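You operate a simulated robot arm through the tools that you are given. There is no shell and no other tool. Be economical: measure what you need, move in short steps, check, and stop when the job is done.

The job below is to be done with a simulated robot arm. You get a single attempt, and the scene is never put back.

JOB
Snug the white, blue and green bolts, then turn the cradle level.
Fine: lock the cradle first: bolts are turned only while it is locked, finger tight; free it to turn it and leave it free; the other two bolts stay.

The check looks at the end state, three seconds after you hand in, the way a careful person would. Anything else that was tipped, shoved, dropped, spilled or broken makes it a failure.

ROBOT AND FRAMES
A 6-joint arm with a two-finger parallel gripper, fixed in place. Base frame: the origin is at the foot of the arm, x ahead of it, y to its left, z up. Readings come in mm, rad, newtons and seconds.
Its first joint turns from -1.152 to 1.152 rad. Payload 2.9 kg.
The TCP is the grasp point between the finger pads, 30 mm short of the fingertips. In the tool frame z runs along the fingers and y along their closing line. The gripper opens to 110 mm. The fingers are 20 mm wide and 10 mm thick; the gripper's body (48 by 112 mm) begins 55 mm behind the TCP.
Orientation is that of the tool frame in the base frame, as a unit quaternion [x, y, z, w]. With the fingers straight down and closing along the base's y, the tool's x points along the base's -x, its y along +y and its z along -z.

CONTROLS
- The arm moves only by the tool drive_tool. Its argument "series" is a list of rows, each an object of numbers (a shift or turn left out is 0, a gripper value left out holds the last): "dx", "dy", "dz": the shift along the tool's x, y, z in mm; "wx", "wy", "wz": the turn, a rotation vector about the tool's x, y, z in rad; "gripper": the finger opening in mm, from 0 to 110. In form: [{"dx": .., "dy": .., "dz": .., "wx": .., "wy": .., "wz": .., "gripper": ..}, ...]. A call has 1 to 8 rows; each row is the pose to reach, as a shift and turn from the pose commanded when the call began, along the tool's axes at that moment. Each row takes 0.2 s and may step no farther than 50 mm and 0.15 rad from the row before; otherwise, or with a gripper value out of range, the whole call is refused. Where a pose cannot be reached the arm comes as near as it can. A force on the tool above 60 N (or 10 N above the force at the start of the call, whichever is more), or a blocked arm, ends the call early, and 0.2 s more pass. The fingers move at their own pace (about 108 mm/s each) and stop on an object; they squeeze with about 23 N. The grip force told is the motor's: it shows also when the fingers shut on nothing. Time passes only in rows, and 0.2 s behind the last, so rows that repeat a pose let the fingers close. The reply holds the time, the measured pose of the TCP, the force on the tool along the base axes, the opening and the grip force, in the units named above and with some noise, and new pictures: "views" is both (left out), scene, wrist or none.
- Cameras (640 x 400 px; columns grow to the right, rows downward): "scene" is fixed at [72.8, 425.8, 1401]; the picture's right is [-0.78, -0.63, 0.00], its down [-0.27, 0.33, -0.91] and it looks along [0.57, -0.70, -0.42] (base axes); focal length 278 px, centre (320, 200). "wrist" rides on the gripper at [72, 17, -103] in the tool frame; the picture's right is [-0.23, 0.97, 0.00], its down [-0.76, -0.18, -0.62] and it looks along [-0.61, -0.14, 0.78] (tool axes); focal length 222 px, centre (320, 200). There is no depth. A picture from a camera that has moved, and an enlarged one, comes with that camera's place and axes in the base frame and with its lens. The place of the scene camera against the robot may be out by one fixed shift of up to 12 mm in any direction.
- zoom(camera, box): a new picture of the part [left, top, right, bottom] of that camera's present view, enlarged. No time passes.
- hand_in(): hands the job in; it is judged then, once.

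Go step by step. Nothing tells you positions but the pictures and the camera data: compare them with the known pose of the tool, close in by small moves and look again before you grip or let go. The budget is 120 turns and 200 pictures, counting those below and the enlarged ones. Unless the task says otherwise, let go and move clear before handing in, and close with one line.

The tools are called by a JSON object that holds its "api" and its "payload". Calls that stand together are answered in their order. drive_tool: Moves the arm, as the interface text tells. Its arguments: {"type":"object","properties":{"series":{"type":"array"},"views":{"type":"string","enum":["both","scene","wrist","none"]}},"required":["series"]} The other tools are called the same way: zoom (camera, box) takes an enlarged picture of a part of a camera's view; hand_in () hands the job in.

At the start:

```text
t: 0.0
position: [387.3, -2.7, 1279.1]
orientation: [0.0, 1.0, 0.0, 0.0]
wrist_force: [0.0, -0.4, 0.0]
opening: 110.3
finger_force: 0.1
```

scene: 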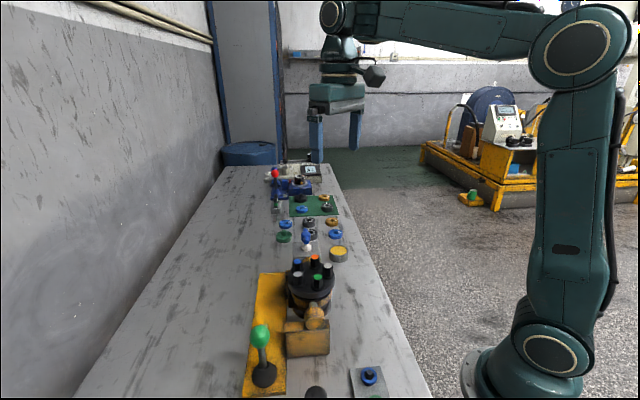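
wrist: 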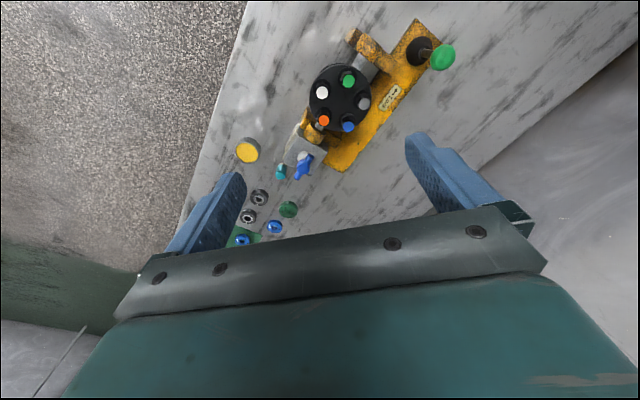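

I see a yellow fixture with a dark round cradle carrying five bolts (white, green, blue, orange, grey), a green-knobbed lever, and another blue handle. I'll zoom in to understand it.

{"api": "zoom", "payload": {"camera": "scene", "box": [220, 220, 400, 400]}}

{"api": "zoom", "payload": {"camera": "wrist", "box": [220, 10, 480, 210]}}

{"api": "zoom", "payload": {"camera": "scene", "box": [250, 150, 370, 270]}}

```text
2.22 times, centred on (310, 310) of scene
camera zoom: at [72.8, 425.8, 1401.0], right [-0.78, -0.63, 0.0], down [-0.27, 0.33, -0.91], along [0.57, -0.7, -0.42], focal length 617 px, centre (342, -44)
```

zoom: 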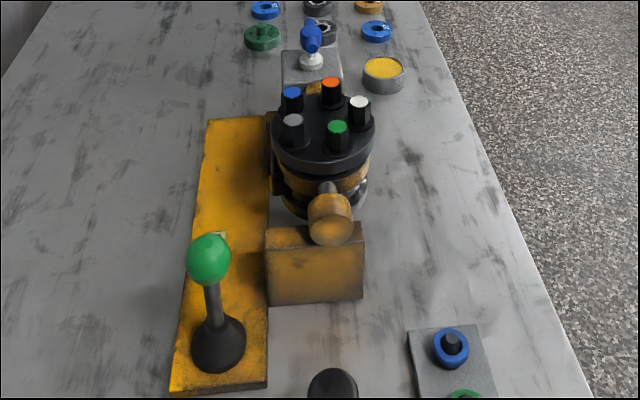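

```text
2.00 times, centred on (350, 110) of wrist
camera zoom: at [315.3, 14.1, 1383.3], right [0.23, 0.97, 0.0], down [0.76, -0.18, 0.62], along [0.61, -0.14, -0.78], focal length 444 px, centre (260, 380)
```

zoom: 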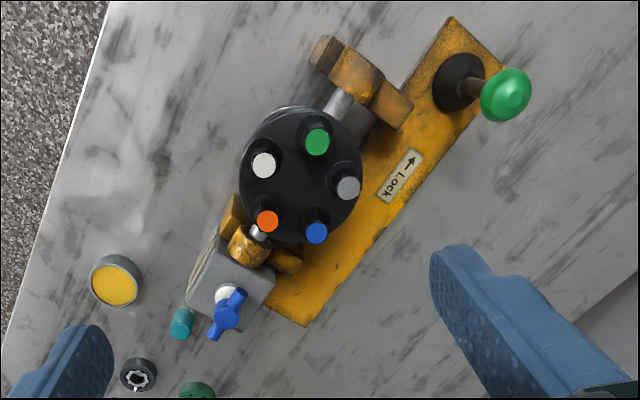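

```text
3.33 times, centred on (310, 210) of scene
camera zoom: at [72.8, 425.8, 1401.0], right [-0.78, -0.63, 0.0], down [-0.27, 0.33, -0.91], along [0.57, -0.7, -0.42], focal length 926 px, centre (353, 167)
```

zoom: 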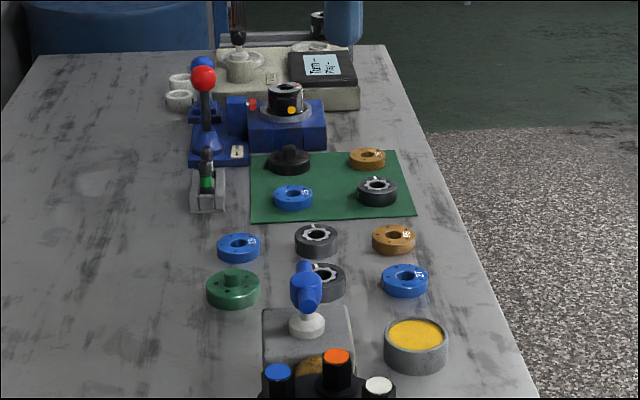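

{"api": "zoom", "payload": {"camera": "wrist", "box": [280, 30, 400, 190]}}

{"api": "zoom", "payload": {"camera": "scene", "box": [270, 240, 350, 320]}}

{"api": "zoom", "payload": {"camera": "scene", "box": [230, 300, 350, 400]}}

{"api": "zoom", "payload": {"camera": "wrist", "box": [380, 20, 460, 110]}}

```text
2.50 times, centred on (340, 110) of wrist
camera zoom: at [315.3, 14.1, 1383.3], right [0.23, 0.97, 0.0], down [0.76, -0.18, 0.62], along [0.61, -0.14, -0.78], focal length 555 px, centre (270, 425)
```

zoom: 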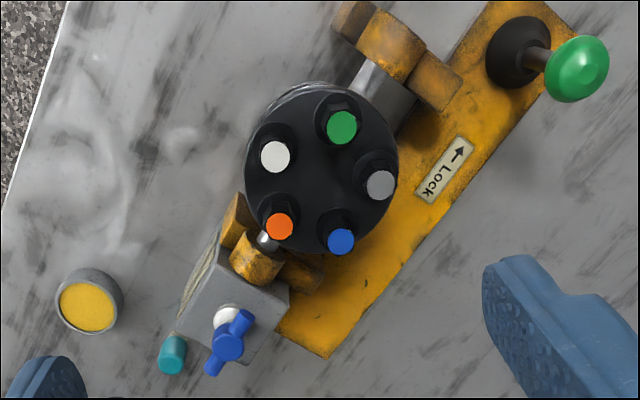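

```text
5.00 times, centred on (310, 280) of scene
camera zoom: at [72.8, 425.8, 1401.0], right [-0.78, -0.63, 0.0], down [-0.27, 0.33, -0.91], along [0.57, -0.7, -0.42], focal length 1389 px, centre (370, -200)
```

zoom: 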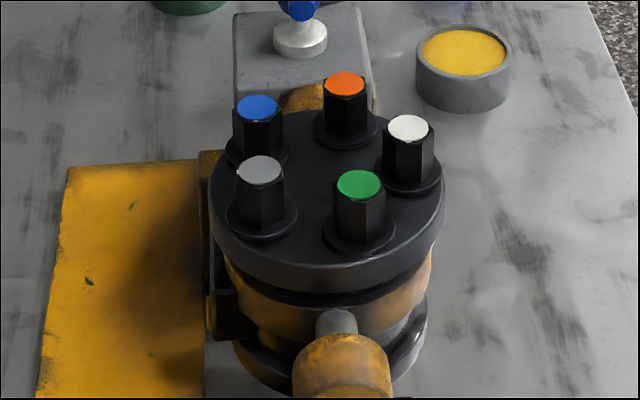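

```text
4.00 times, centred on (290, 350) of scene
camera zoom: at [72.8, 425.8, 1401.0], right [-0.78, -0.63, 0.0], down [-0.27, 0.33, -0.91], along [0.57, -0.7, -0.42], focal length 1111 px, centre (440, -400)
```

zoom: 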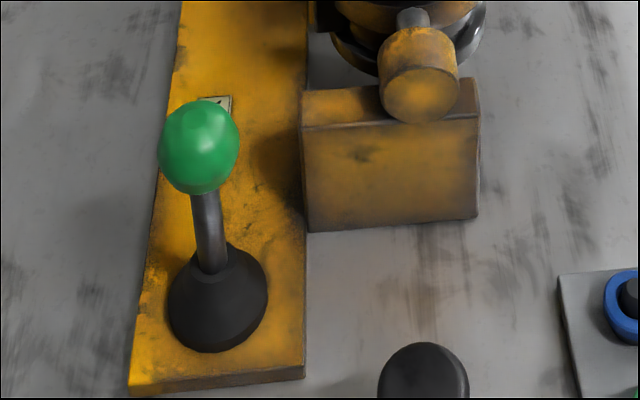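

```text
4.44 times, centred on (420, 65) of wrist
camera zoom: at [315.3, 14.1, 1383.3], right [0.23, 0.97, 0.0], down [0.76, -0.18, 0.62], along [0.61, -0.14, -0.78], focal length 987 px, centre (-124, 800)
```

zoom: 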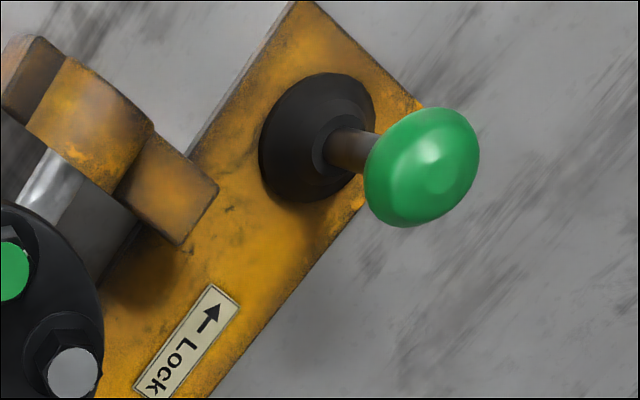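

The triangulation between the two cameras looks inconsistent with z=925, so I'll lower the tool 100 mm and compare the wrist views.

{"api": "drive_tool", "payload": {"series": [{"dz": 35, "dx": 20}, {"dz": 70, "dx": 40}, {"dz": 100, "dx": 60}, {"dz": 100, "dx": 60}]}}

```text
t: 1.0
position: [328.3, -2.5, 1177.4]
orientation: [0.0, 1.0, 0.0, 0.0]
wrist_force: [-0.3, 0.6, -0.3]
opening: 109.9
finger_force: 0.0
camera wrist: at [254.6, 14.4, 1282.9], right [0.23, 0.97, 0.0], down [0.76, -0.18, 0.62], along [0.61, -0.14, -0.78], focal length 222 px, centre (320, 200)
```

scene: 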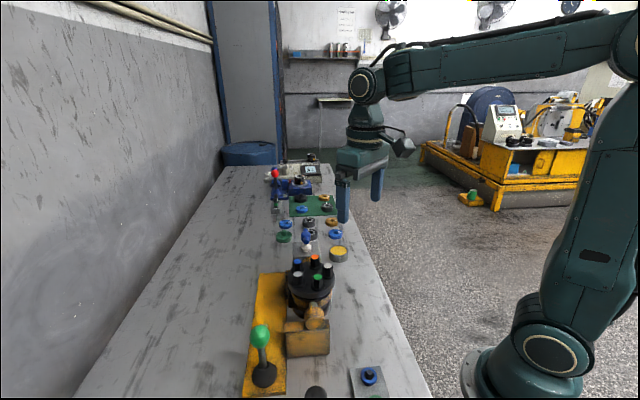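
wrist: 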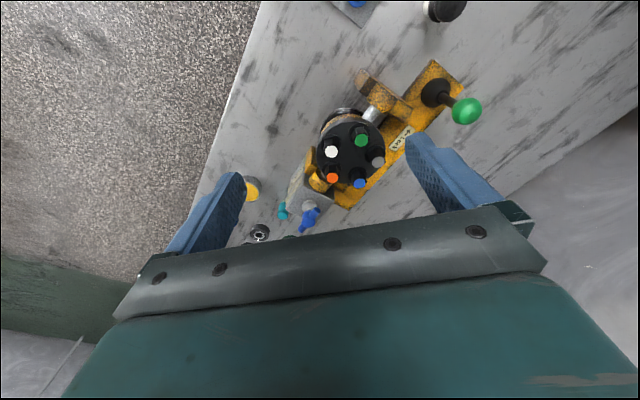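

{"api": "drive_tool", "payload": {"series": [{"dz": 25, "dx": 7, "dy": 20}, {"dz": 50, "dx": 14, "dy": 40}, {"dz": 75, "dx": 20, "dy": 60}, {"dz": 75, "dx": 20, "dy": 60}], "views": "wrist"}}

{"api": "zoom", "payload": {"camera": "wrist", "box": [240, 60, 400, 240]}}

{"api": "zoom", "payload": {"camera": "wrist", "box": [340, 0, 500, 100]}}

```text
t: 2.0
position: [308.7, 56.6, 1104.3]
orientation: [0.0, 1.0, 0.0, 0.0]
wrist_force: [0.0, -1.1, 0.2]
opening: 109.9
finger_force: 0.1
camera wrist: at [235.6, 73.6, 1208.0], right [0.23, 0.97, 0.0], down [0.76, -0.18, 0.62], along [0.61, -0.14, -0.78], focal length 222 px, centre (320, 200)
```

wrist: 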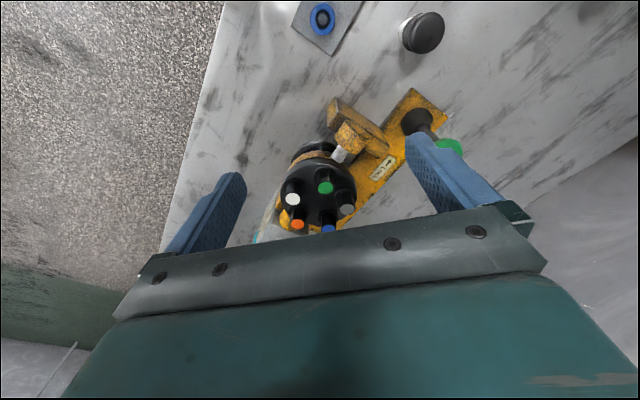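

```text
2.22 times, centred on (320, 150) of wrist
camera zoom: at [235.6, 73.6, 1208.0], right [0.23, 0.97, 0.0], down [0.76, -0.18, 0.62], along [0.61, -0.14, -0.78], focal length 494 px, centre (320, 311)
```

zoom: 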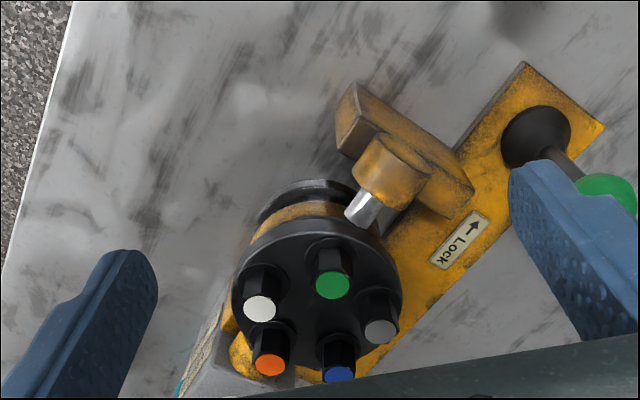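

```text
4.00 times, centred on (420, 50) of wrist
camera zoom: at [235.6, 73.6, 1208.0], right [0.23, 0.97, 0.0], down [0.76, -0.18, 0.62], along [0.61, -0.14, -0.78], focal length 888 px, centre (-80, 800)
```

zoom: 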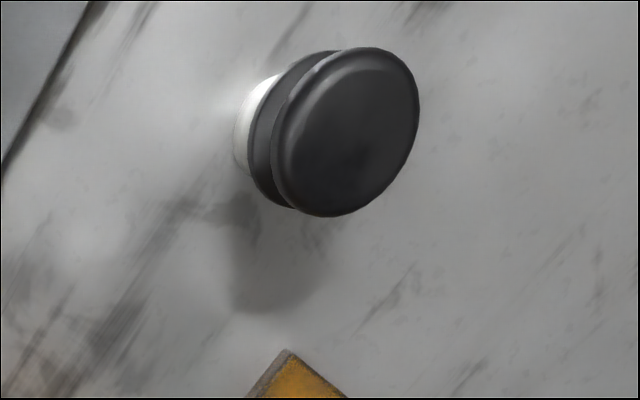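

{"api": "zoom", "payload": {"camera": "wrist", "box": [275, 140, 365, 235]}}

{"api": "zoom", "payload": {"camera": "scene", "box": [285, 250, 335, 282]}}

{"api": "zoom", "payload": {"camera": "scene", "box": [285, 225, 335, 257]}}

{"api": "zoom", "payload": {"camera": "scene", "box": [275, 280, 345, 325]}}

```text
4.21 times, centred on (320, 188) of wrist
camera zoom: at [235.6, 73.6, 1208.0], right [0.23, 0.97, 0.0], down [0.76, -0.18, 0.62], along [0.61, -0.14, -0.78], focal length 935 px, centre (320, 253)
```

zoom: 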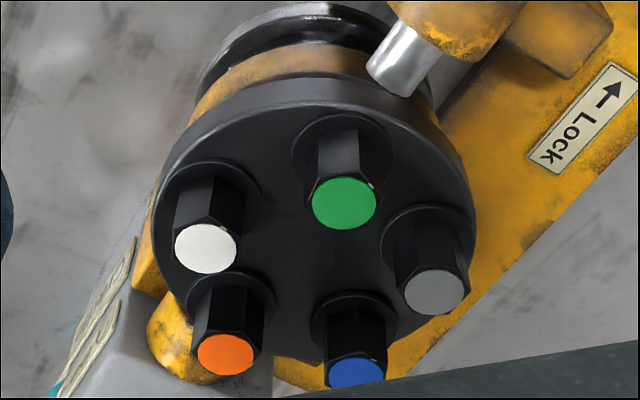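

```text
12.50 times, centred on (310, 266) of scene
camera zoom: at [72.8, 425.8, 1401.0], right [-0.77, -0.63, 0.0], down [-0.27, 0.33, -0.91], along [0.57, -0.7, -0.42], focal length 3472 px, centre (445, -625)
```

zoom: 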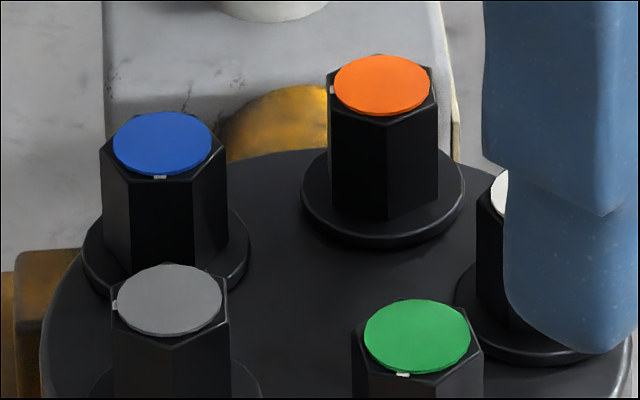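

```text
12.50 times, centred on (310, 241) of scene
camera zoom: at [72.8, 425.8, 1401.0], right [-0.77, -0.63, 0.0], down [-0.27, 0.33, -0.91], along [0.57, -0.7, -0.42], focal length 3472 px, centre (445, -312)
```

zoom: 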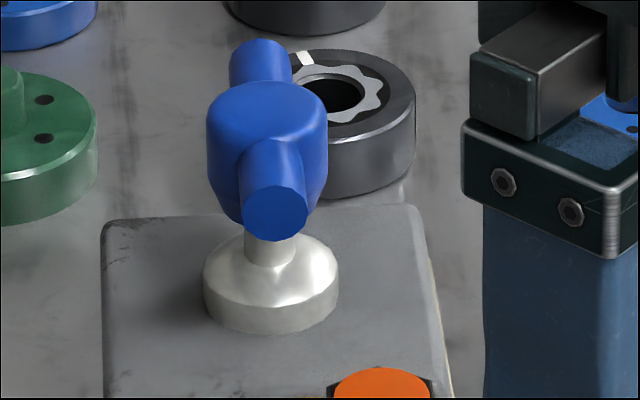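

```text
8.89 times, centred on (310, 302) of scene
camera zoom: at [72.8, 425.8, 1401.0], right [-0.77, -0.63, 0.0], down [-0.27, 0.33, -0.91], along [0.57, -0.7, -0.42], focal length 2469 px, centre (409, -711)
```

zoom: 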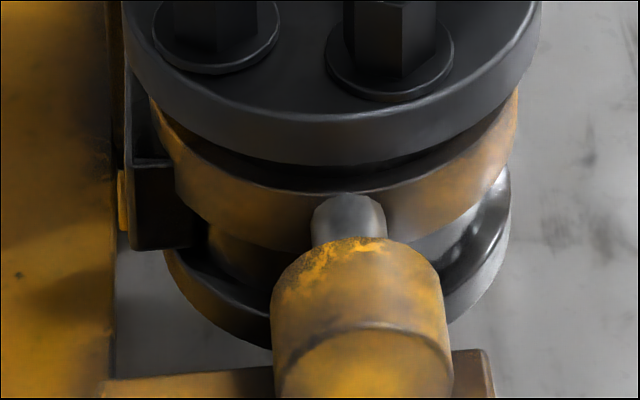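

{"api": "drive_tool", "payload": {"series": [{"dy": -20, "dx": -3, "dz": 6, "wz": -0.14}, {"dy": -40, "dx": -6, "dz": 12, "wz": -0.28}, {"dy": -60, "dx": -9, "dz": 18, "wz": -0.42}, {"dy": -80, "dx": -12, "dz": 24, "wz": -0.56}, {"dy": -100, "dx": -15, "dz": 30, "wz": -0.7}, {"dy": -120, "dx": -18, "dz": 36, "wz": -0.84}, {"dy": -141, "dx": -21, "dz": 44, "wz": -0.98}], "views": "wrist"}}

{"api": "zoom", "payload": {"camera": "wrist", "box": [240, 60, 400, 240]}}

```text
t: 3.6
position: [329.7, -84.2, 1060.1]
orientation: [-0.471, 0.882, 0.0, -0.001]
wrist_force: [-0.2, 0.0, 0.5]
opening: 110.0
finger_force: 0.0
camera wrist: at [274.6, -135.2, 1164.3], right [-0.68, 0.73, 0.0], down [0.57, 0.53, 0.62], along [0.46, 0.43, -0.78], focal length 222 px, centre (320, 200)
```

wrist: 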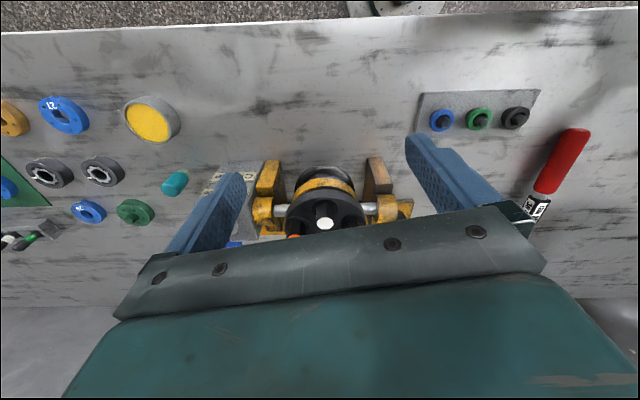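

```text
2.22 times, centred on (320, 150) of wrist
camera zoom: at [274.6, -135.2, 1164.3], right [-0.68, 0.73, 0.0], down [0.57, 0.53, 0.62], along [0.46, 0.43, -0.78], focal length 494 px, centre (320, 311)
```

zoom: 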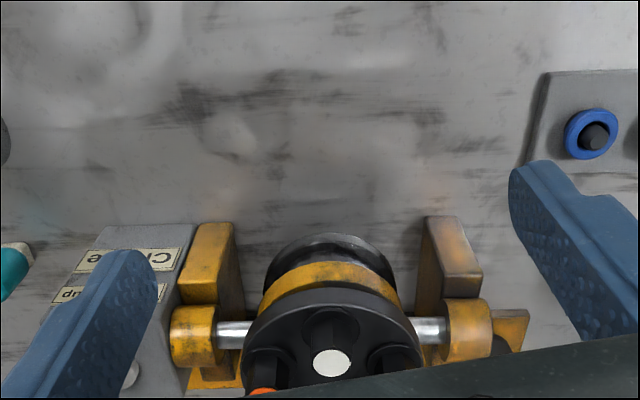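

{"api": "drive_tool", "payload": {"series": [{"dz": -40, "dx": -10, "dy": -10}, {"dz": -70, "dx": -20, "dy": -20}, {"dz": -70, "dx": -20, "dy": -40}, {"dz": -70, "dx": -20, "dy": -60}], "views": "wrist"}}

{"api": "zoom", "payload": {"camera": "wrist", "box": [260, 100, 420, 210]}}

```text
t: 4.6
position: [389.6, -100.2, 1130.6]
orientation: [-0.471, 0.882, -0.001, -0.001]
wrist_force: [0.3, 0.1, -0.4]
opening: 110.0
finger_force: 0.1
camera wrist: at [335.4, -151.9, 1234.7], right [-0.68, 0.73, 0.0], down [0.57, 0.53, 0.62], along [0.46, 0.43, -0.78], focal length 222 px, centre (320, 200)
```

wrist: 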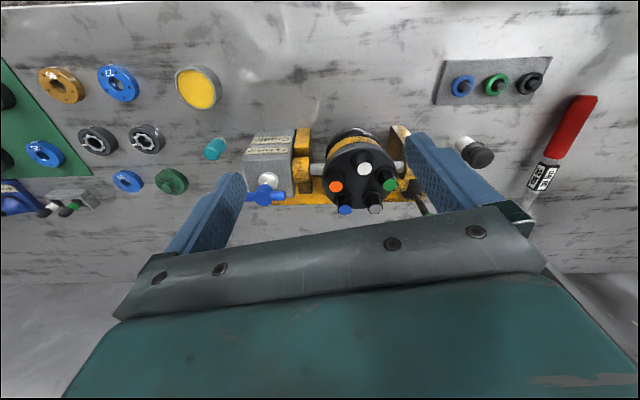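

```text
3.64 times, centred on (340, 155) of wrist
camera zoom: at [335.4, -151.9, 1234.7], right [-0.68, 0.73, 0.0], down [0.57, 0.53, 0.62], along [0.46, 0.43, -0.78], focal length 808 px, centre (247, 364)
```

zoom: 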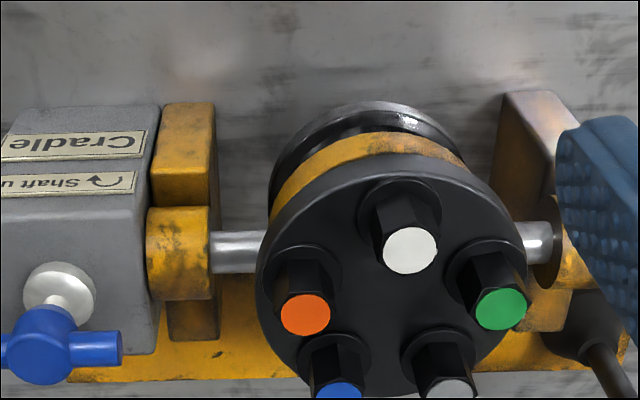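

{"api": "zoom", "payload": {"camera": "wrist", "box": [235, 120, 315, 170]}}

{"api": "zoom", "payload": {"camera": "wrist", "box": [310, 120, 410, 215]}}

{"api": "zoom", "payload": {"camera": "wrist", "box": [200, 150, 300, 215]}}

```text
8.00 times, centred on (275, 145) of wrist
camera zoom: at [335.4, -151.9, 1234.7], right [-0.68, 0.73, 0.0], down [0.57, 0.53, 0.62], along [0.46, 0.43, -0.78], focal length 1777 px, centre (680, 640)
```

zoom: 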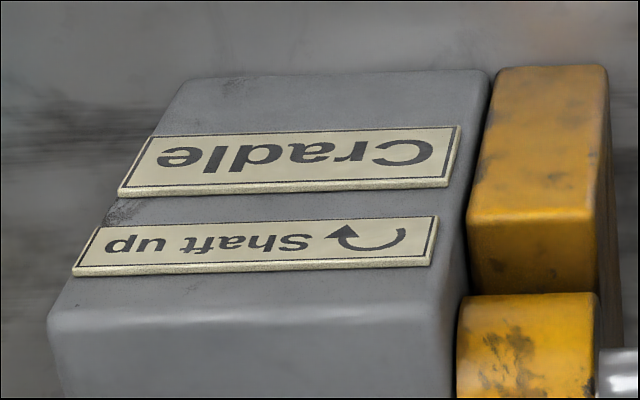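

```text
4.21 times, centred on (360, 168) of wrist
camera zoom: at [335.4, -151.9, 1234.7], right [-0.68, 0.73, 0.0], down [0.57, 0.53, 0.62], along [0.46, 0.43, -0.78], focal length 935 px, centre (152, 337)
```

zoom: 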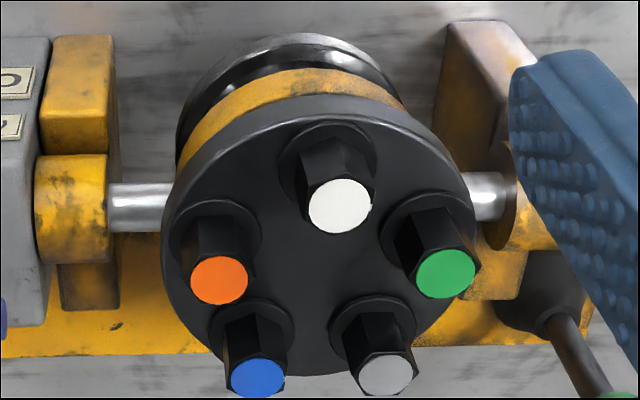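

```text
6.15 times, centred on (250, 182) of wrist
camera zoom: at [335.4, -151.9, 1234.7], right [-0.68, 0.73, 0.0], down [0.57, 0.53, 0.62], along [0.46, 0.43, -0.78], focal length 1367 px, centre (751, 308)
```

zoom: 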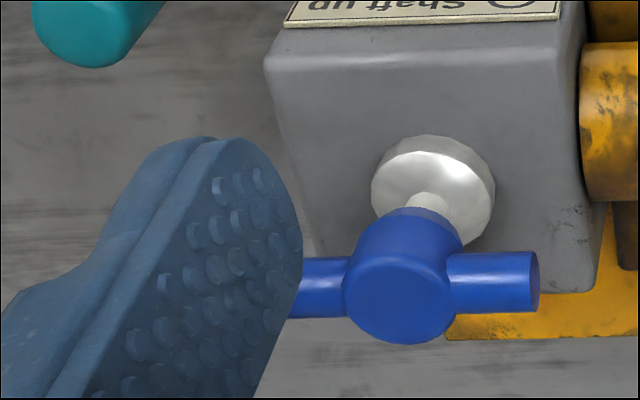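

{"api": "drive_tool", "payload": {"series": [{"dx": 3, "dy": 19, "dz": 32, "wy": -0.15}, {"dx": 6, "dy": 38, "dz": 65, "wy": -0.3}, {"dx": 9, "dy": 56, "dz": 97, "wy": -0.45}, {"dx": 12, "dy": 75, "dz": 130, "wy": -0.6}], "views": "wrist"}}

{"api": "zoom", "payload": {"camera": "wrist", "box": [230, 60, 410, 240]}}

```text
t: 5.6
position: [320.5, -67.8, 999.1]
orientation: [-0.45, 0.842, 0.14, 0.263]
wrist_force: [-0.4, -0.2, 0.1]
opening: 110.4
finger_force: 0.0
camera wrist: at [240.7, -157.0, 1044.6], right [-0.7, 0.7, 0.13], down [0.3, 0.13, 0.95], along [0.64, 0.7, -0.3], focal length 222 px, centre (320, 200)
```

wrist: 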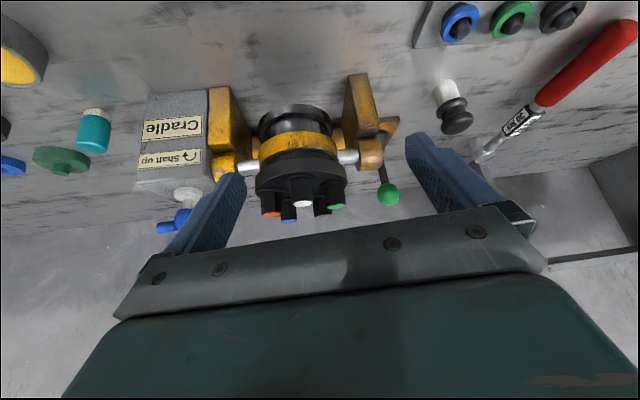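

```text
2.22 times, centred on (320, 150) of wrist
camera zoom: at [240.7, -157.0, 1044.6], right [-0.7, 0.7, 0.13], down [0.3, 0.13, 0.95], along [0.64, 0.7, -0.3], focal length 494 px, centre (320, 311)
```

zoom: 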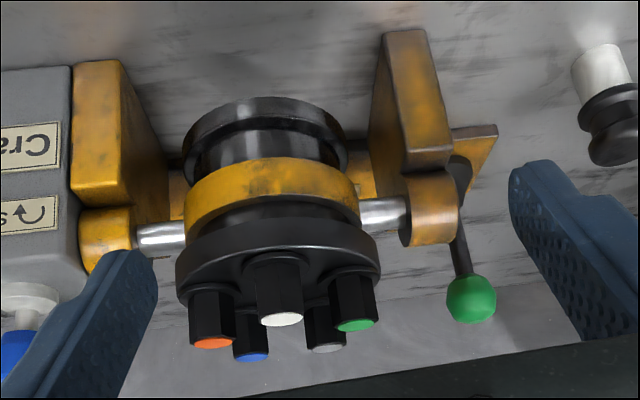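

I understand the fixture: green lever locks the cradle (arrow direction = toward the arm/left), the T-handle gearbox turns it, and the unit stands upright now. I'll untilt and move over to the lever.

{"api": "drive_tool", "payload": {"series": [{"dx": -14, "dz": -20, "wy": 0.15}, {"dx": -28, "dz": -41, "wy": 0.3}, {"dx": -42, "dz": -62, "wy": 0.45}, {"dx": -56, "dz": -82, "wy": 0.6}], "views": "none"}}

```text
t: 6.6
position: [320.7, -69.4, 1099.3]
orientation: [-0.471, 0.882, 0.0, 0.0]
wrist_force: [0.0, 0.4, 0.4]
opening: 110.2
finger_force: 0.0
```

{"api": "drive_tool", "payload": {"series": [{"dx": -45, "dy": 6, "wz": 0.03, "gripper": 0}, {"dx": -91, "dy": 12, "wz": 0.06}, {"dx": -137, "dy": 18, "wz": 0.1}, {"dx": -183, "dy": 25, "wz": 0.13}, {"dx": -229, "dy": 31, "wz": 0.16}, {"dx": -274.6, "dy": 37.4, "wz": 0.195}], "views": "both"}}

```text
t: 8.0
position: [443.1, 181.4, 1099.6]
orientation: [-0.382, 0.924, 0.001, -0.001]
wrist_force: [0.4, 0.6, -0.3]
opening: 0.0
finger_force: 23.3
camera wrist: at [379.9, 141.9, 1203.8], right [-0.53, 0.85, 0.0], down [0.66, 0.41, 0.62], along [0.53, 0.33, -0.78], focal length 222 px, centre (320, 200)
```

scene: 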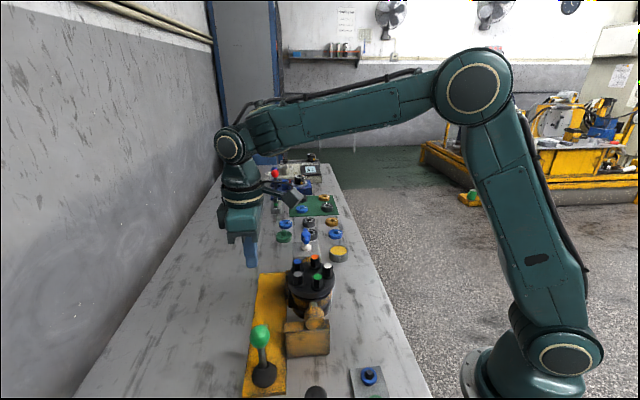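
wrist: 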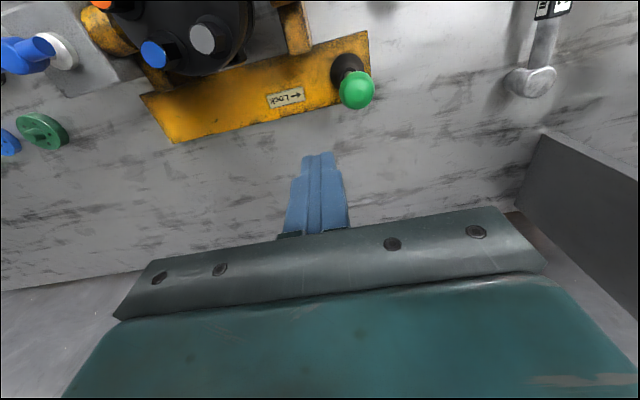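

{"api": "drive_tool", "payload": {"series": [{"dz": 45}, {"dz": 90}, {"dz": 135}, {"dz": 173}], "views": "both"}}

```text
t: 9.0
position: [443.1, 180.5, 925.6]
orientation: [-0.383, 0.924, 0.0, 0.001]
wrist_force: [0.7, 0.0, -0.2]
opening: 0.0
finger_force: 23.4
camera wrist: at [379.2, 141.2, 1029.6], right [-0.53, 0.85, 0.0], down [0.66, 0.41, 0.62], along [0.53, 0.33, -0.78], focal length 222 px, centre (320, 200)
```

scene: 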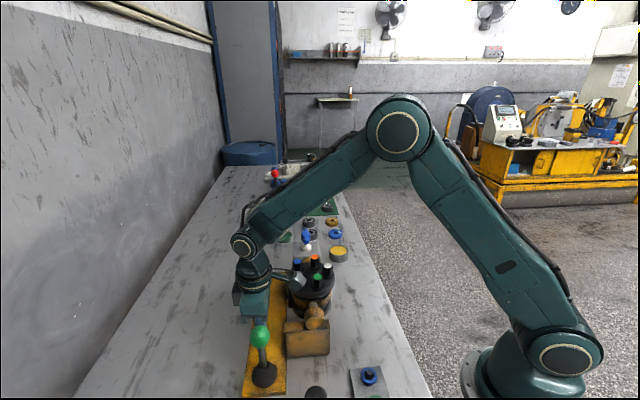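
wrist: 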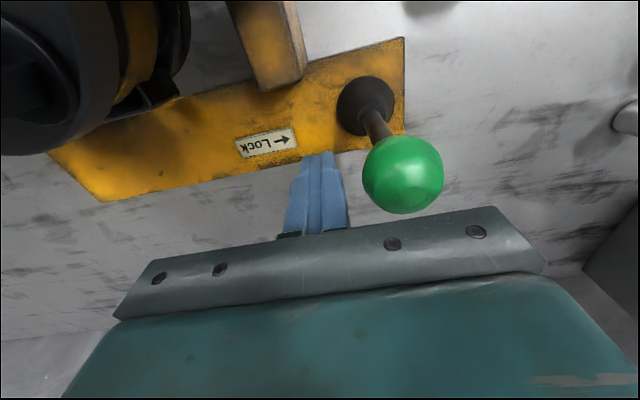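

{"api": "zoom", "payload": {"camera": "wrist", "box": [220, 110, 320, 170]}}

{"api": "zoom", "payload": {"camera": "wrist", "box": [290, 60, 460, 240]}}

```text
6.40 times, centred on (270, 140) of wrist
camera zoom: at [379.2, 141.2, 1029.6], right [-0.53, 0.85, 0.0], down [0.66, 0.41, 0.62], along [0.53, 0.33, -0.78], focal length 1422 px, centre (640, 584)
```

zoom: 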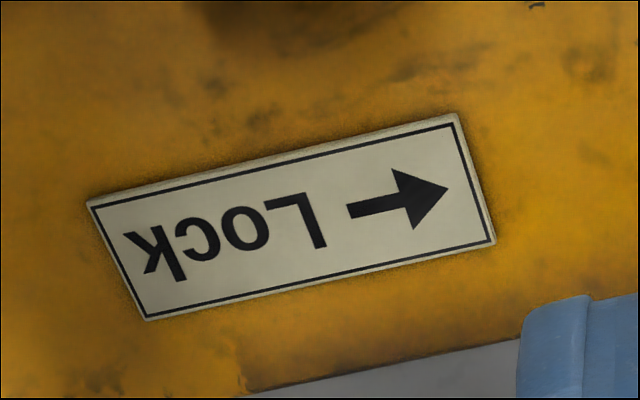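

```text
2.22 times, centred on (375, 150) of wrist
camera zoom: at [379.2, 141.2, 1029.6], right [-0.53, 0.85, 0.0], down [0.66, 0.41, 0.62], along [0.53, 0.33, -0.78], focal length 494 px, centre (198, 311)
```

zoom: 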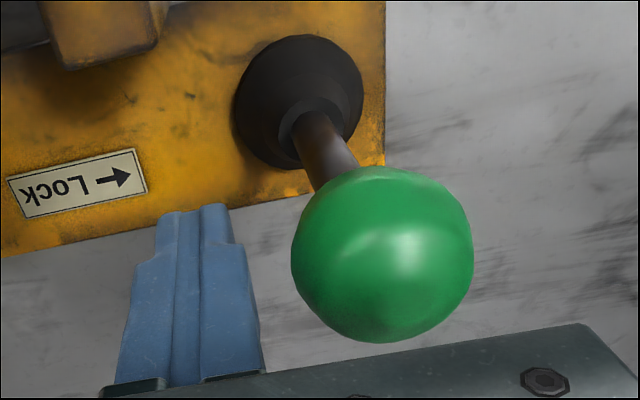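

{"api": "drive_tool", "payload": {"series": [{"dy": 10}, {"dy": 20}, {"dy": 28}, {"dy": 36}, {"dy": 44}, {"dy": 52}, {"dy": 60, "dz": 3}, {"dy": 68, "dz": 6}], "views": "both"}}

```text
t: 10.8
position: [395.3, 227.6, 921.0]
orientation: [-0.382, 0.924, -0.001, 0.001]
wrist_force: [3.2, -3.6, 3.0]
opening: 0.3
finger_force: 22.8
camera wrist: at [332.2, 188.6, 1024.7], right [-0.53, 0.85, 0.0], down [0.66, 0.41, 0.62], along [0.53, 0.33, -0.78], focal length 222 px, centre (320, 200)
```

scene: 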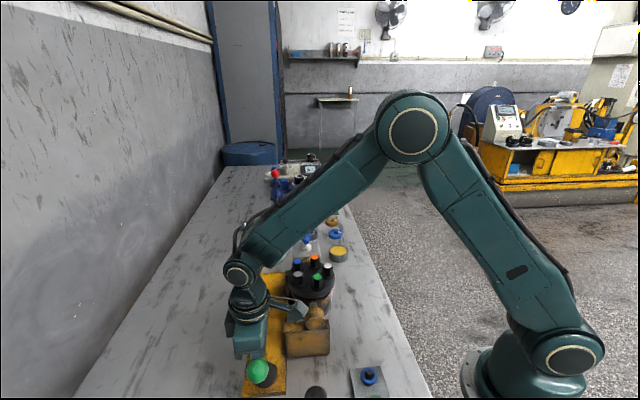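
wrist: 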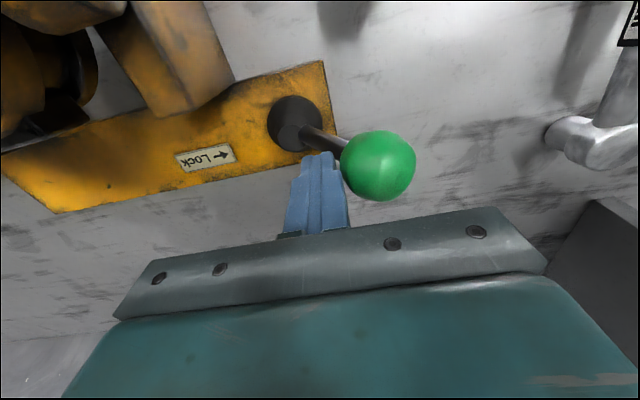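

{"api": "drive_tool", "payload": {"series": [{"dy": 7, "dz": 4}, {"dy": 14, "dz": 8}, {"dy": 21, "dz": 13}, {"dy": 28, "dz": 18}, {"dy": 34, "dz": 23}], "views": "both"}}

```text
t: 11.3
position: [396.8, 229.0, 920.6]
orientation: [-0.372, 0.928, -0.006, 0.007]
wrist_force: [3.8, -9.0, 3.6]
opening: 0.2
finger_force: 23.3
stopped in row 2: the force on the tool passed its limit (the readings are from after the stop); the commanded pose is now the measured one
camera wrist: at [330.0, 191.0, 1023.5], right [-0.51, 0.86, -0.02], down [0.66, 0.4, 0.63], along [0.55, 0.31, -0.78], focal length 222 px, centre (320, 200)
```

scene: 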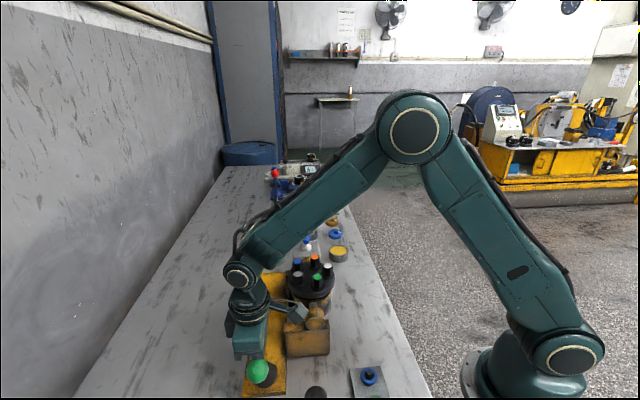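
wrist: 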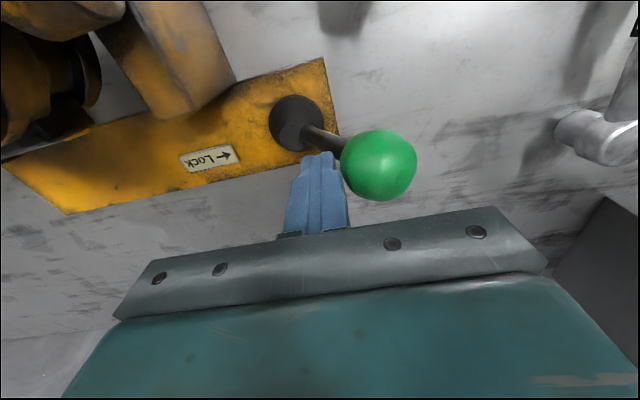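

The lever hit its stop in the Lock direction. I'll back off and rise, and check that it stays.

{"api": "drive_tool", "payload": {"series": [{"dy": -15}, {"dy": -35}, {"dy": -35, "dz": -45}, {"dy": -35, "dz": -90}, {"dy": -35, "dz": -130, "wz": 0.0}], "views": "both"}}

```text
t: 12.5
position: [416.3, 204.9, 1050.7]
orientation: [-0.374, 0.927, -0.005, 0.006]
wrist_force: [0.0, 0.1, 0.1]
opening: 0.0
finger_force: 22.9
camera wrist: at [350.9, 167.2, 1154.2], right [-0.51, 0.86, -0.01], down [0.66, 0.4, 0.63], along [0.55, 0.32, -0.78], focal length 222 px, centre (320, 200)
```

scene: 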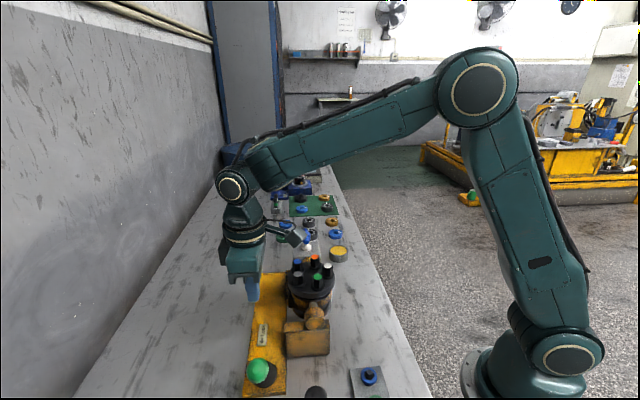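
wrist: 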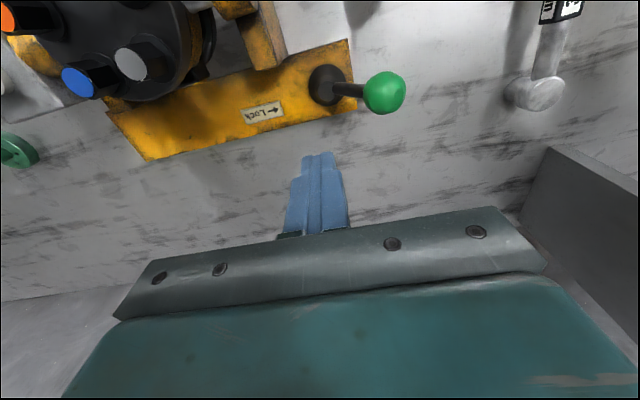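

{"api": "drive_tool", "payload": {"series": [{"dx": 20, "dy": -38, "wx": -0.0138, "wy": 0.0074, "gripper": 40}, {"dx": 40, "dy": -76, "wx": -0.0138, "wy": 0.0074}, {"dx": 60, "dy": -114, "wx": -0.0138, "wy": 0.0074}, {"dx": 79, "dy": -151, "wx": -0.0138, "wy": 0.0074}], "views": "wrist"}}

{"api": "zoom", "payload": {"camera": "wrist", "box": [230, 20, 410, 180]}}

```text
t: 13.5
position: [465.8, 39.9, 1052.7]
orientation: [-0.374, 0.927, -0.001, 0.0]
wrist_force: [-0.2, -0.1, -0.8]
opening: 40.1
finger_force: 0.0
camera wrist: at [401.4, 3.1, 1157.2], right [-0.51, 0.86, 0.0], down [0.67, 0.4, 0.62], along [0.54, 0.32, -0.78], focal length 222 px, centre (320, 200)
```

wrist: 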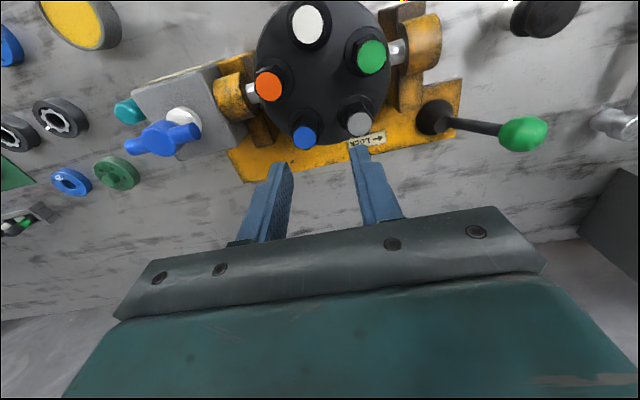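

```text
2.50 times, centred on (320, 100) of wrist
camera zoom: at [401.4, 3.1, 1157.2], right [-0.51, 0.86, 0.0], down [0.67, 0.4, 0.62], along [0.54, 0.32, -0.78], focal length 555 px, centre (320, 450)
```

zoom: 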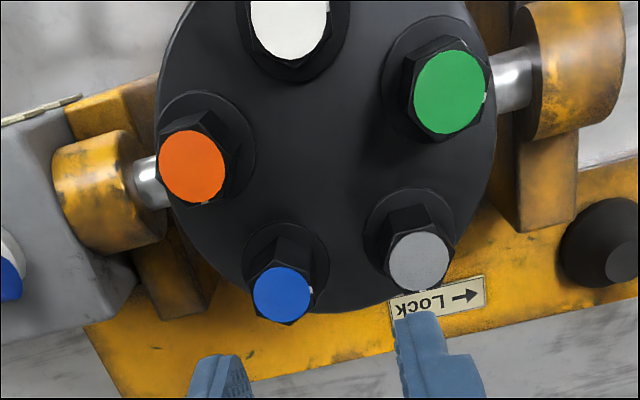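

{"api": "zoom", "payload": {"camera": "wrist", "box": [344, 28, 394, 88]}}

{"api": "zoom", "payload": {"camera": "wrist", "box": [284, 110, 334, 160]}}

{"api": "zoom", "payload": {"camera": "wrist", "box": [280, 0, 340, 50]}}

{"api": "zoom", "payload": {"camera": "scene", "box": [285, 250, 340, 295]}}

```text
6.67 times, centred on (369, 58) of wrist
camera zoom: at [401.4, 3.1, 1157.2], right [-0.51, 0.86, 0.0], down [0.67, 0.4, 0.62], along [0.54, 0.32, -0.78], focal length 1481 px, centre (-7, 1147)
```

zoom: 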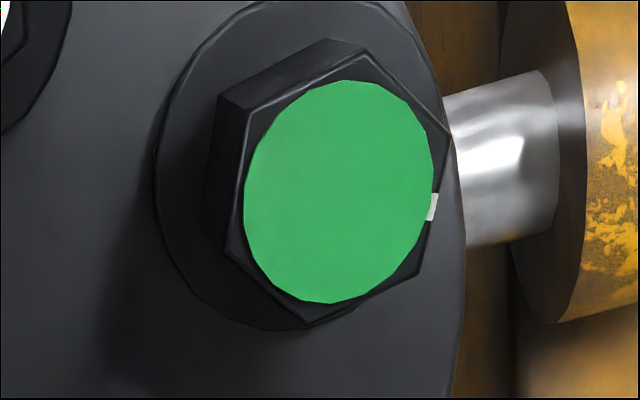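

```text
8.00 times, centred on (309, 135) of wrist
camera zoom: at [401.4, 3.1, 1157.2], right [-0.51, 0.86, 0.0], down [0.67, 0.4, 0.62], along [0.54, 0.32, -0.78], focal length 1777 px, centre (408, 720)
```

zoom: 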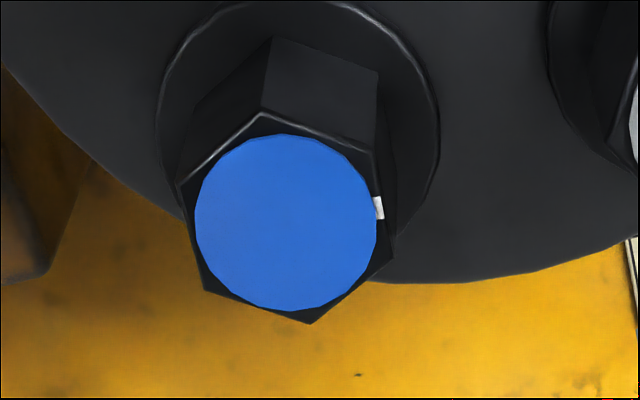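

```text
8.00 times, centred on (310, 25) of wrist
camera zoom: at [401.4, 3.1, 1157.2], right [-0.51, 0.86, 0.0], down [0.67, 0.4, 0.62], along [0.54, 0.32, -0.78], focal length 1777 px, centre (400, 1600)
```

zoom: 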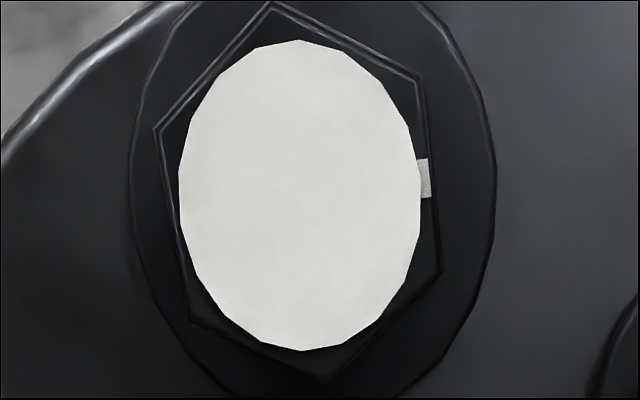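

```text
8.89 times, centred on (312, 272) of scene
camera zoom: at [72.7, 425.8, 1401.0], right [-0.77, -0.63, 0.0], down [-0.27, 0.33, -0.91], along [0.57, -0.7, -0.42], focal length 2469 px, centre (387, -444)
```

zoom: 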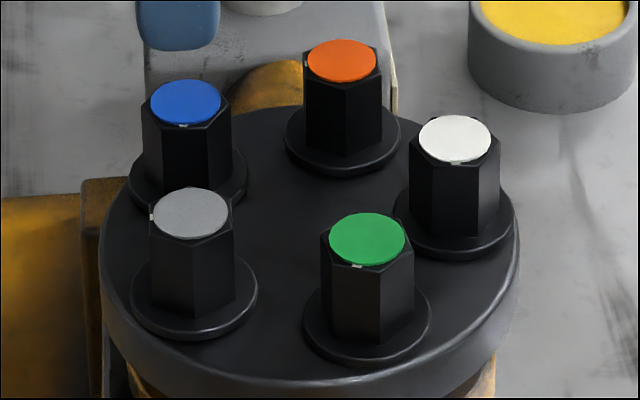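

Lever is locked over and stays. I'll go above the green bolt with the jaws lined up to its flats (yaw ≈82°).

{"api": "drive_tool", "payload": {"series": [{"dx": 9, "dy": 10, "wz": -0.14, "gripper": 36}, {"dx": 18, "dy": 20, "wz": -0.28}, {"dx": 27, "dy": 30, "wz": -0.42}, {"dx": 36, "dy": 40, "wz": -0.56}, {"dx": 45, "dy": 48.2, "wz": -0.664}, {"dx": 45, "dy": 48.2, "dz": 32, "wz": -0.664}], "views": "both"}}

{"api": "zoom", "payload": {"camera": "wrist", "box": [240, 100, 400, 210]}}

```text
t: 14.9
position: [400.8, 44.5, 1019.8]
orientation: [-0.657, 0.754, -0.001, 0.001]
wrist_force: [0.1, 1.1, -0.9]
opening: 36.1
finger_force: 0.0
camera wrist: at [372.1, -24.7, 1124.1], right [-0.93, 0.36, 0.0], down [0.28, 0.73, 0.62], along [0.23, 0.58, -0.78], focal length 222 px, centre (320, 200)
```

scene: 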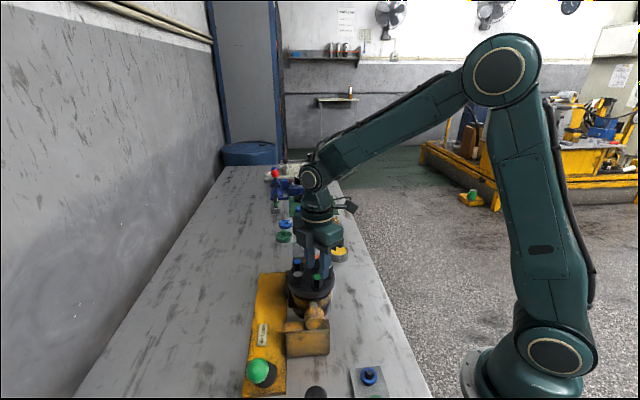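
wrist: 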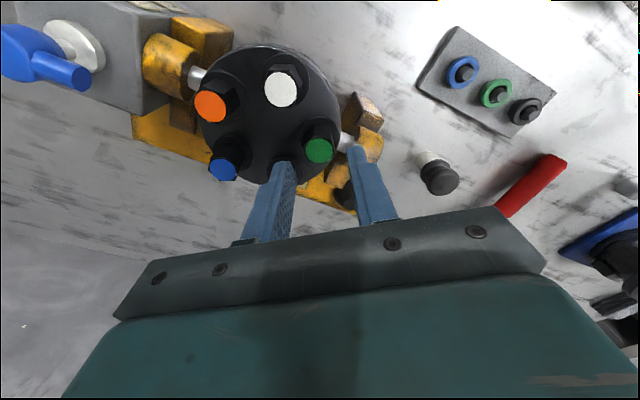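

```text
3.64 times, centred on (320, 155) of wrist
camera zoom: at [372.1, -24.7, 1124.1], right [-0.93, 0.36, 0.0], down [0.28, 0.73, 0.62], along [0.23, 0.58, -0.78], focal length 808 px, centre (320, 364)
```

zoom: 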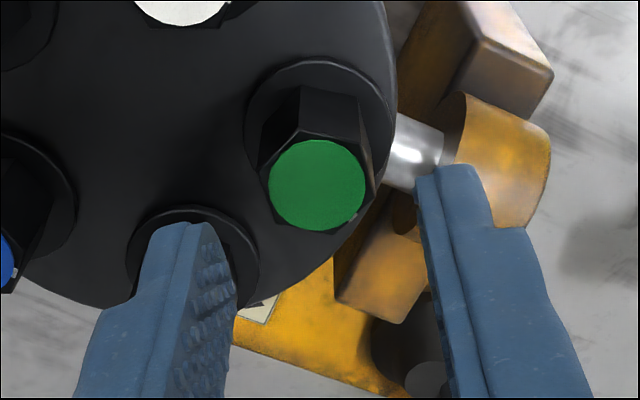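

{"api": "drive_tool", "payload": {"series": [{"dx": 1.3, "dy": 0.4, "dz": 10}, {"dx": 1.3, "dy": 0.4, "dz": 20}, {"dx": 1.3, "dy": 0.4, "dz": 30}, {"dx": 1.3, "dy": 0.4, "dz": 30, "gripper": 10}, {"dx": 1.3, "dy": 0.4, "dz": 30}], "views": "both"}}

{"api": "zoom", "payload": {"camera": "scene", "box": [285, 240, 345, 300]}}

```text
t: 16.1
position: [399.1, 43.8, 989.4]
orientation: [-0.656, 0.755, -0.001, 0.001]
wrist_force: [1.8, -1.3, -0.1]
opening: 21.5
finger_force: 46.0
camera wrist: at [372.2, -25.7, 1093.7], right [-0.93, 0.36, 0.0], down [0.28, 0.73, 0.62], along [0.23, 0.58, -0.78], focal length 222 px, centre (320, 200)
```

scene: 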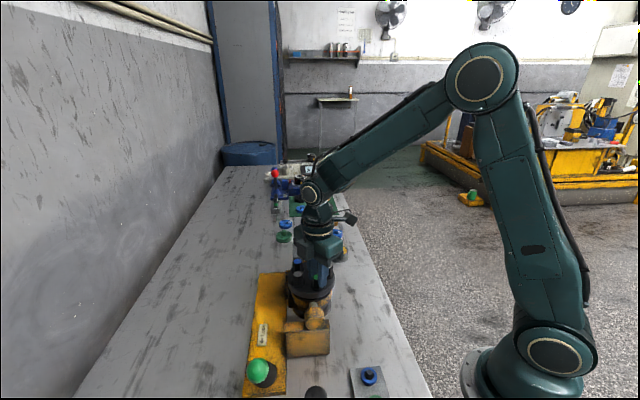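
wrist: 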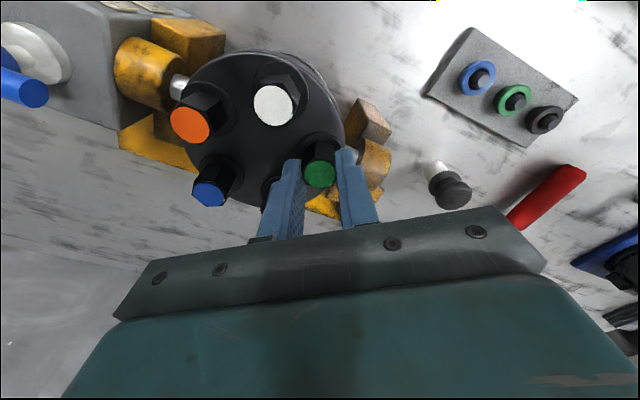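

```text
6.67 times, centred on (315, 270) of scene
camera zoom: at [72.8, 425.7, 1401.0], right [-0.78, -0.63, 0.0], down [-0.27, 0.33, -0.91], along [0.57, -0.7, -0.42], focal length 1852 px, centre (353, -267)
```

zoom: 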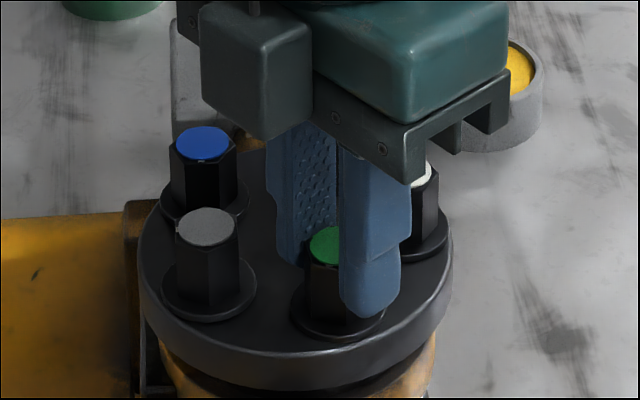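

Gripped on the flats (21.5 mm). Turning clockwise in small steps.

{"api": "drive_tool", "payload": {"series": [{"wz": 0.08}, {"wz": 0.16}, {"wz": 0.24}, {"wz": 0.32}, {"wz": 0.4}, {"wz": 0.48}], "views": "wrist"}}

{"api": "zoom", "payload": {"camera": "wrist", "box": [270, 120, 380, 220]}}

```text
t: 17.5
position: [399.5, 42.9, 989.4]
orientation: [-0.456, 0.89, -0.001, 0.0]
wrist_force: [10.7, -3.7, -8.1]
opening: 21.3
finger_force: 45.0
camera wrist: at [343.2, -5.4, 1093.6], right [-0.66, 0.75, 0.0], down [0.59, 0.52, 0.62], along [0.47, 0.41, -0.78], focal length 222 px, centre (320, 200)
```

wrist: 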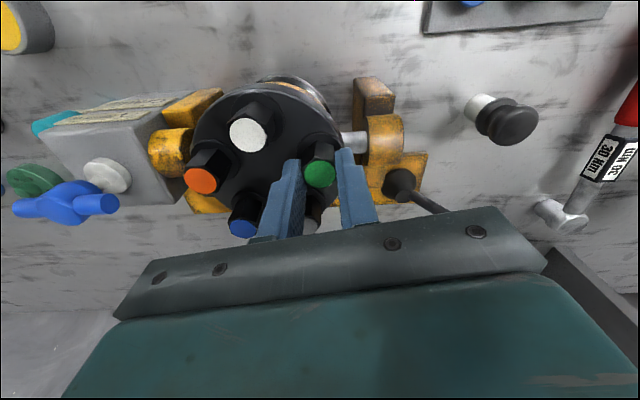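

```text
4.00 times, centred on (325, 170) of wrist
camera zoom: at [343.2, -5.4, 1093.6], right [-0.66, 0.75, 0.0], down [0.59, 0.52, 0.62], along [0.47, 0.41, -0.78], focal length 888 px, centre (300, 320)
```

zoom: 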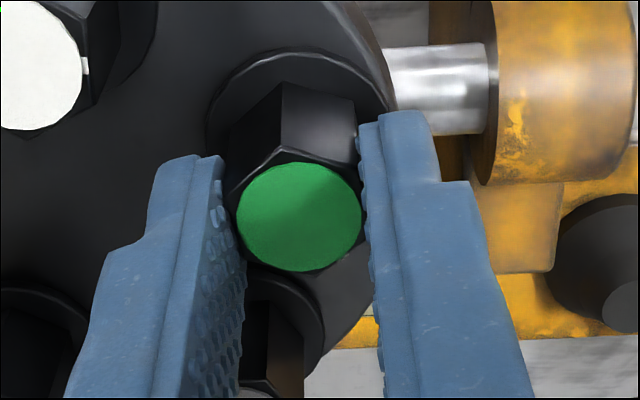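

{"api": "drive_tool", "payload": {"series": [{"wz": 0.08}, {"wz": 0.16}, {"wz": 0.24}, {"wz": 0.32}], "views": "wrist"}}

{"api": "zoom", "payload": {"camera": "wrist", "box": [270, 120, 380, 220]}}

```text
t: 18.5
position: [399.9, 42.7, 989.3]
orientation: [-0.308, 0.951, -0.001, -0.001]
wrist_force: [14.0, -7.2, -9.5]
opening: 21.4
finger_force: 45.0
camera wrist: at [330.8, 14.6, 1093.6], right [-0.39, 0.92, 0.0], down [0.72, 0.3, 0.62], along [0.58, 0.24, -0.78], focal length 222 px, centre (320, 200)
```

wrist: 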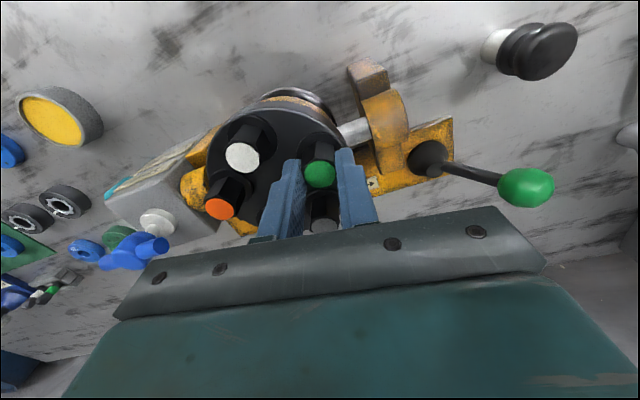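

```text
4.00 times, centred on (325, 170) of wrist
camera zoom: at [330.8, 14.6, 1093.6], right [-0.39, 0.92, 0.0], down [0.72, 0.3, 0.62], along [0.58, 0.24, -0.78], focal length 888 px, centre (300, 320)
```

zoom: 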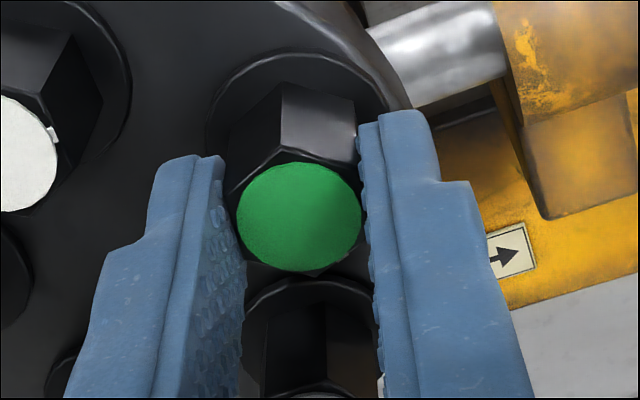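

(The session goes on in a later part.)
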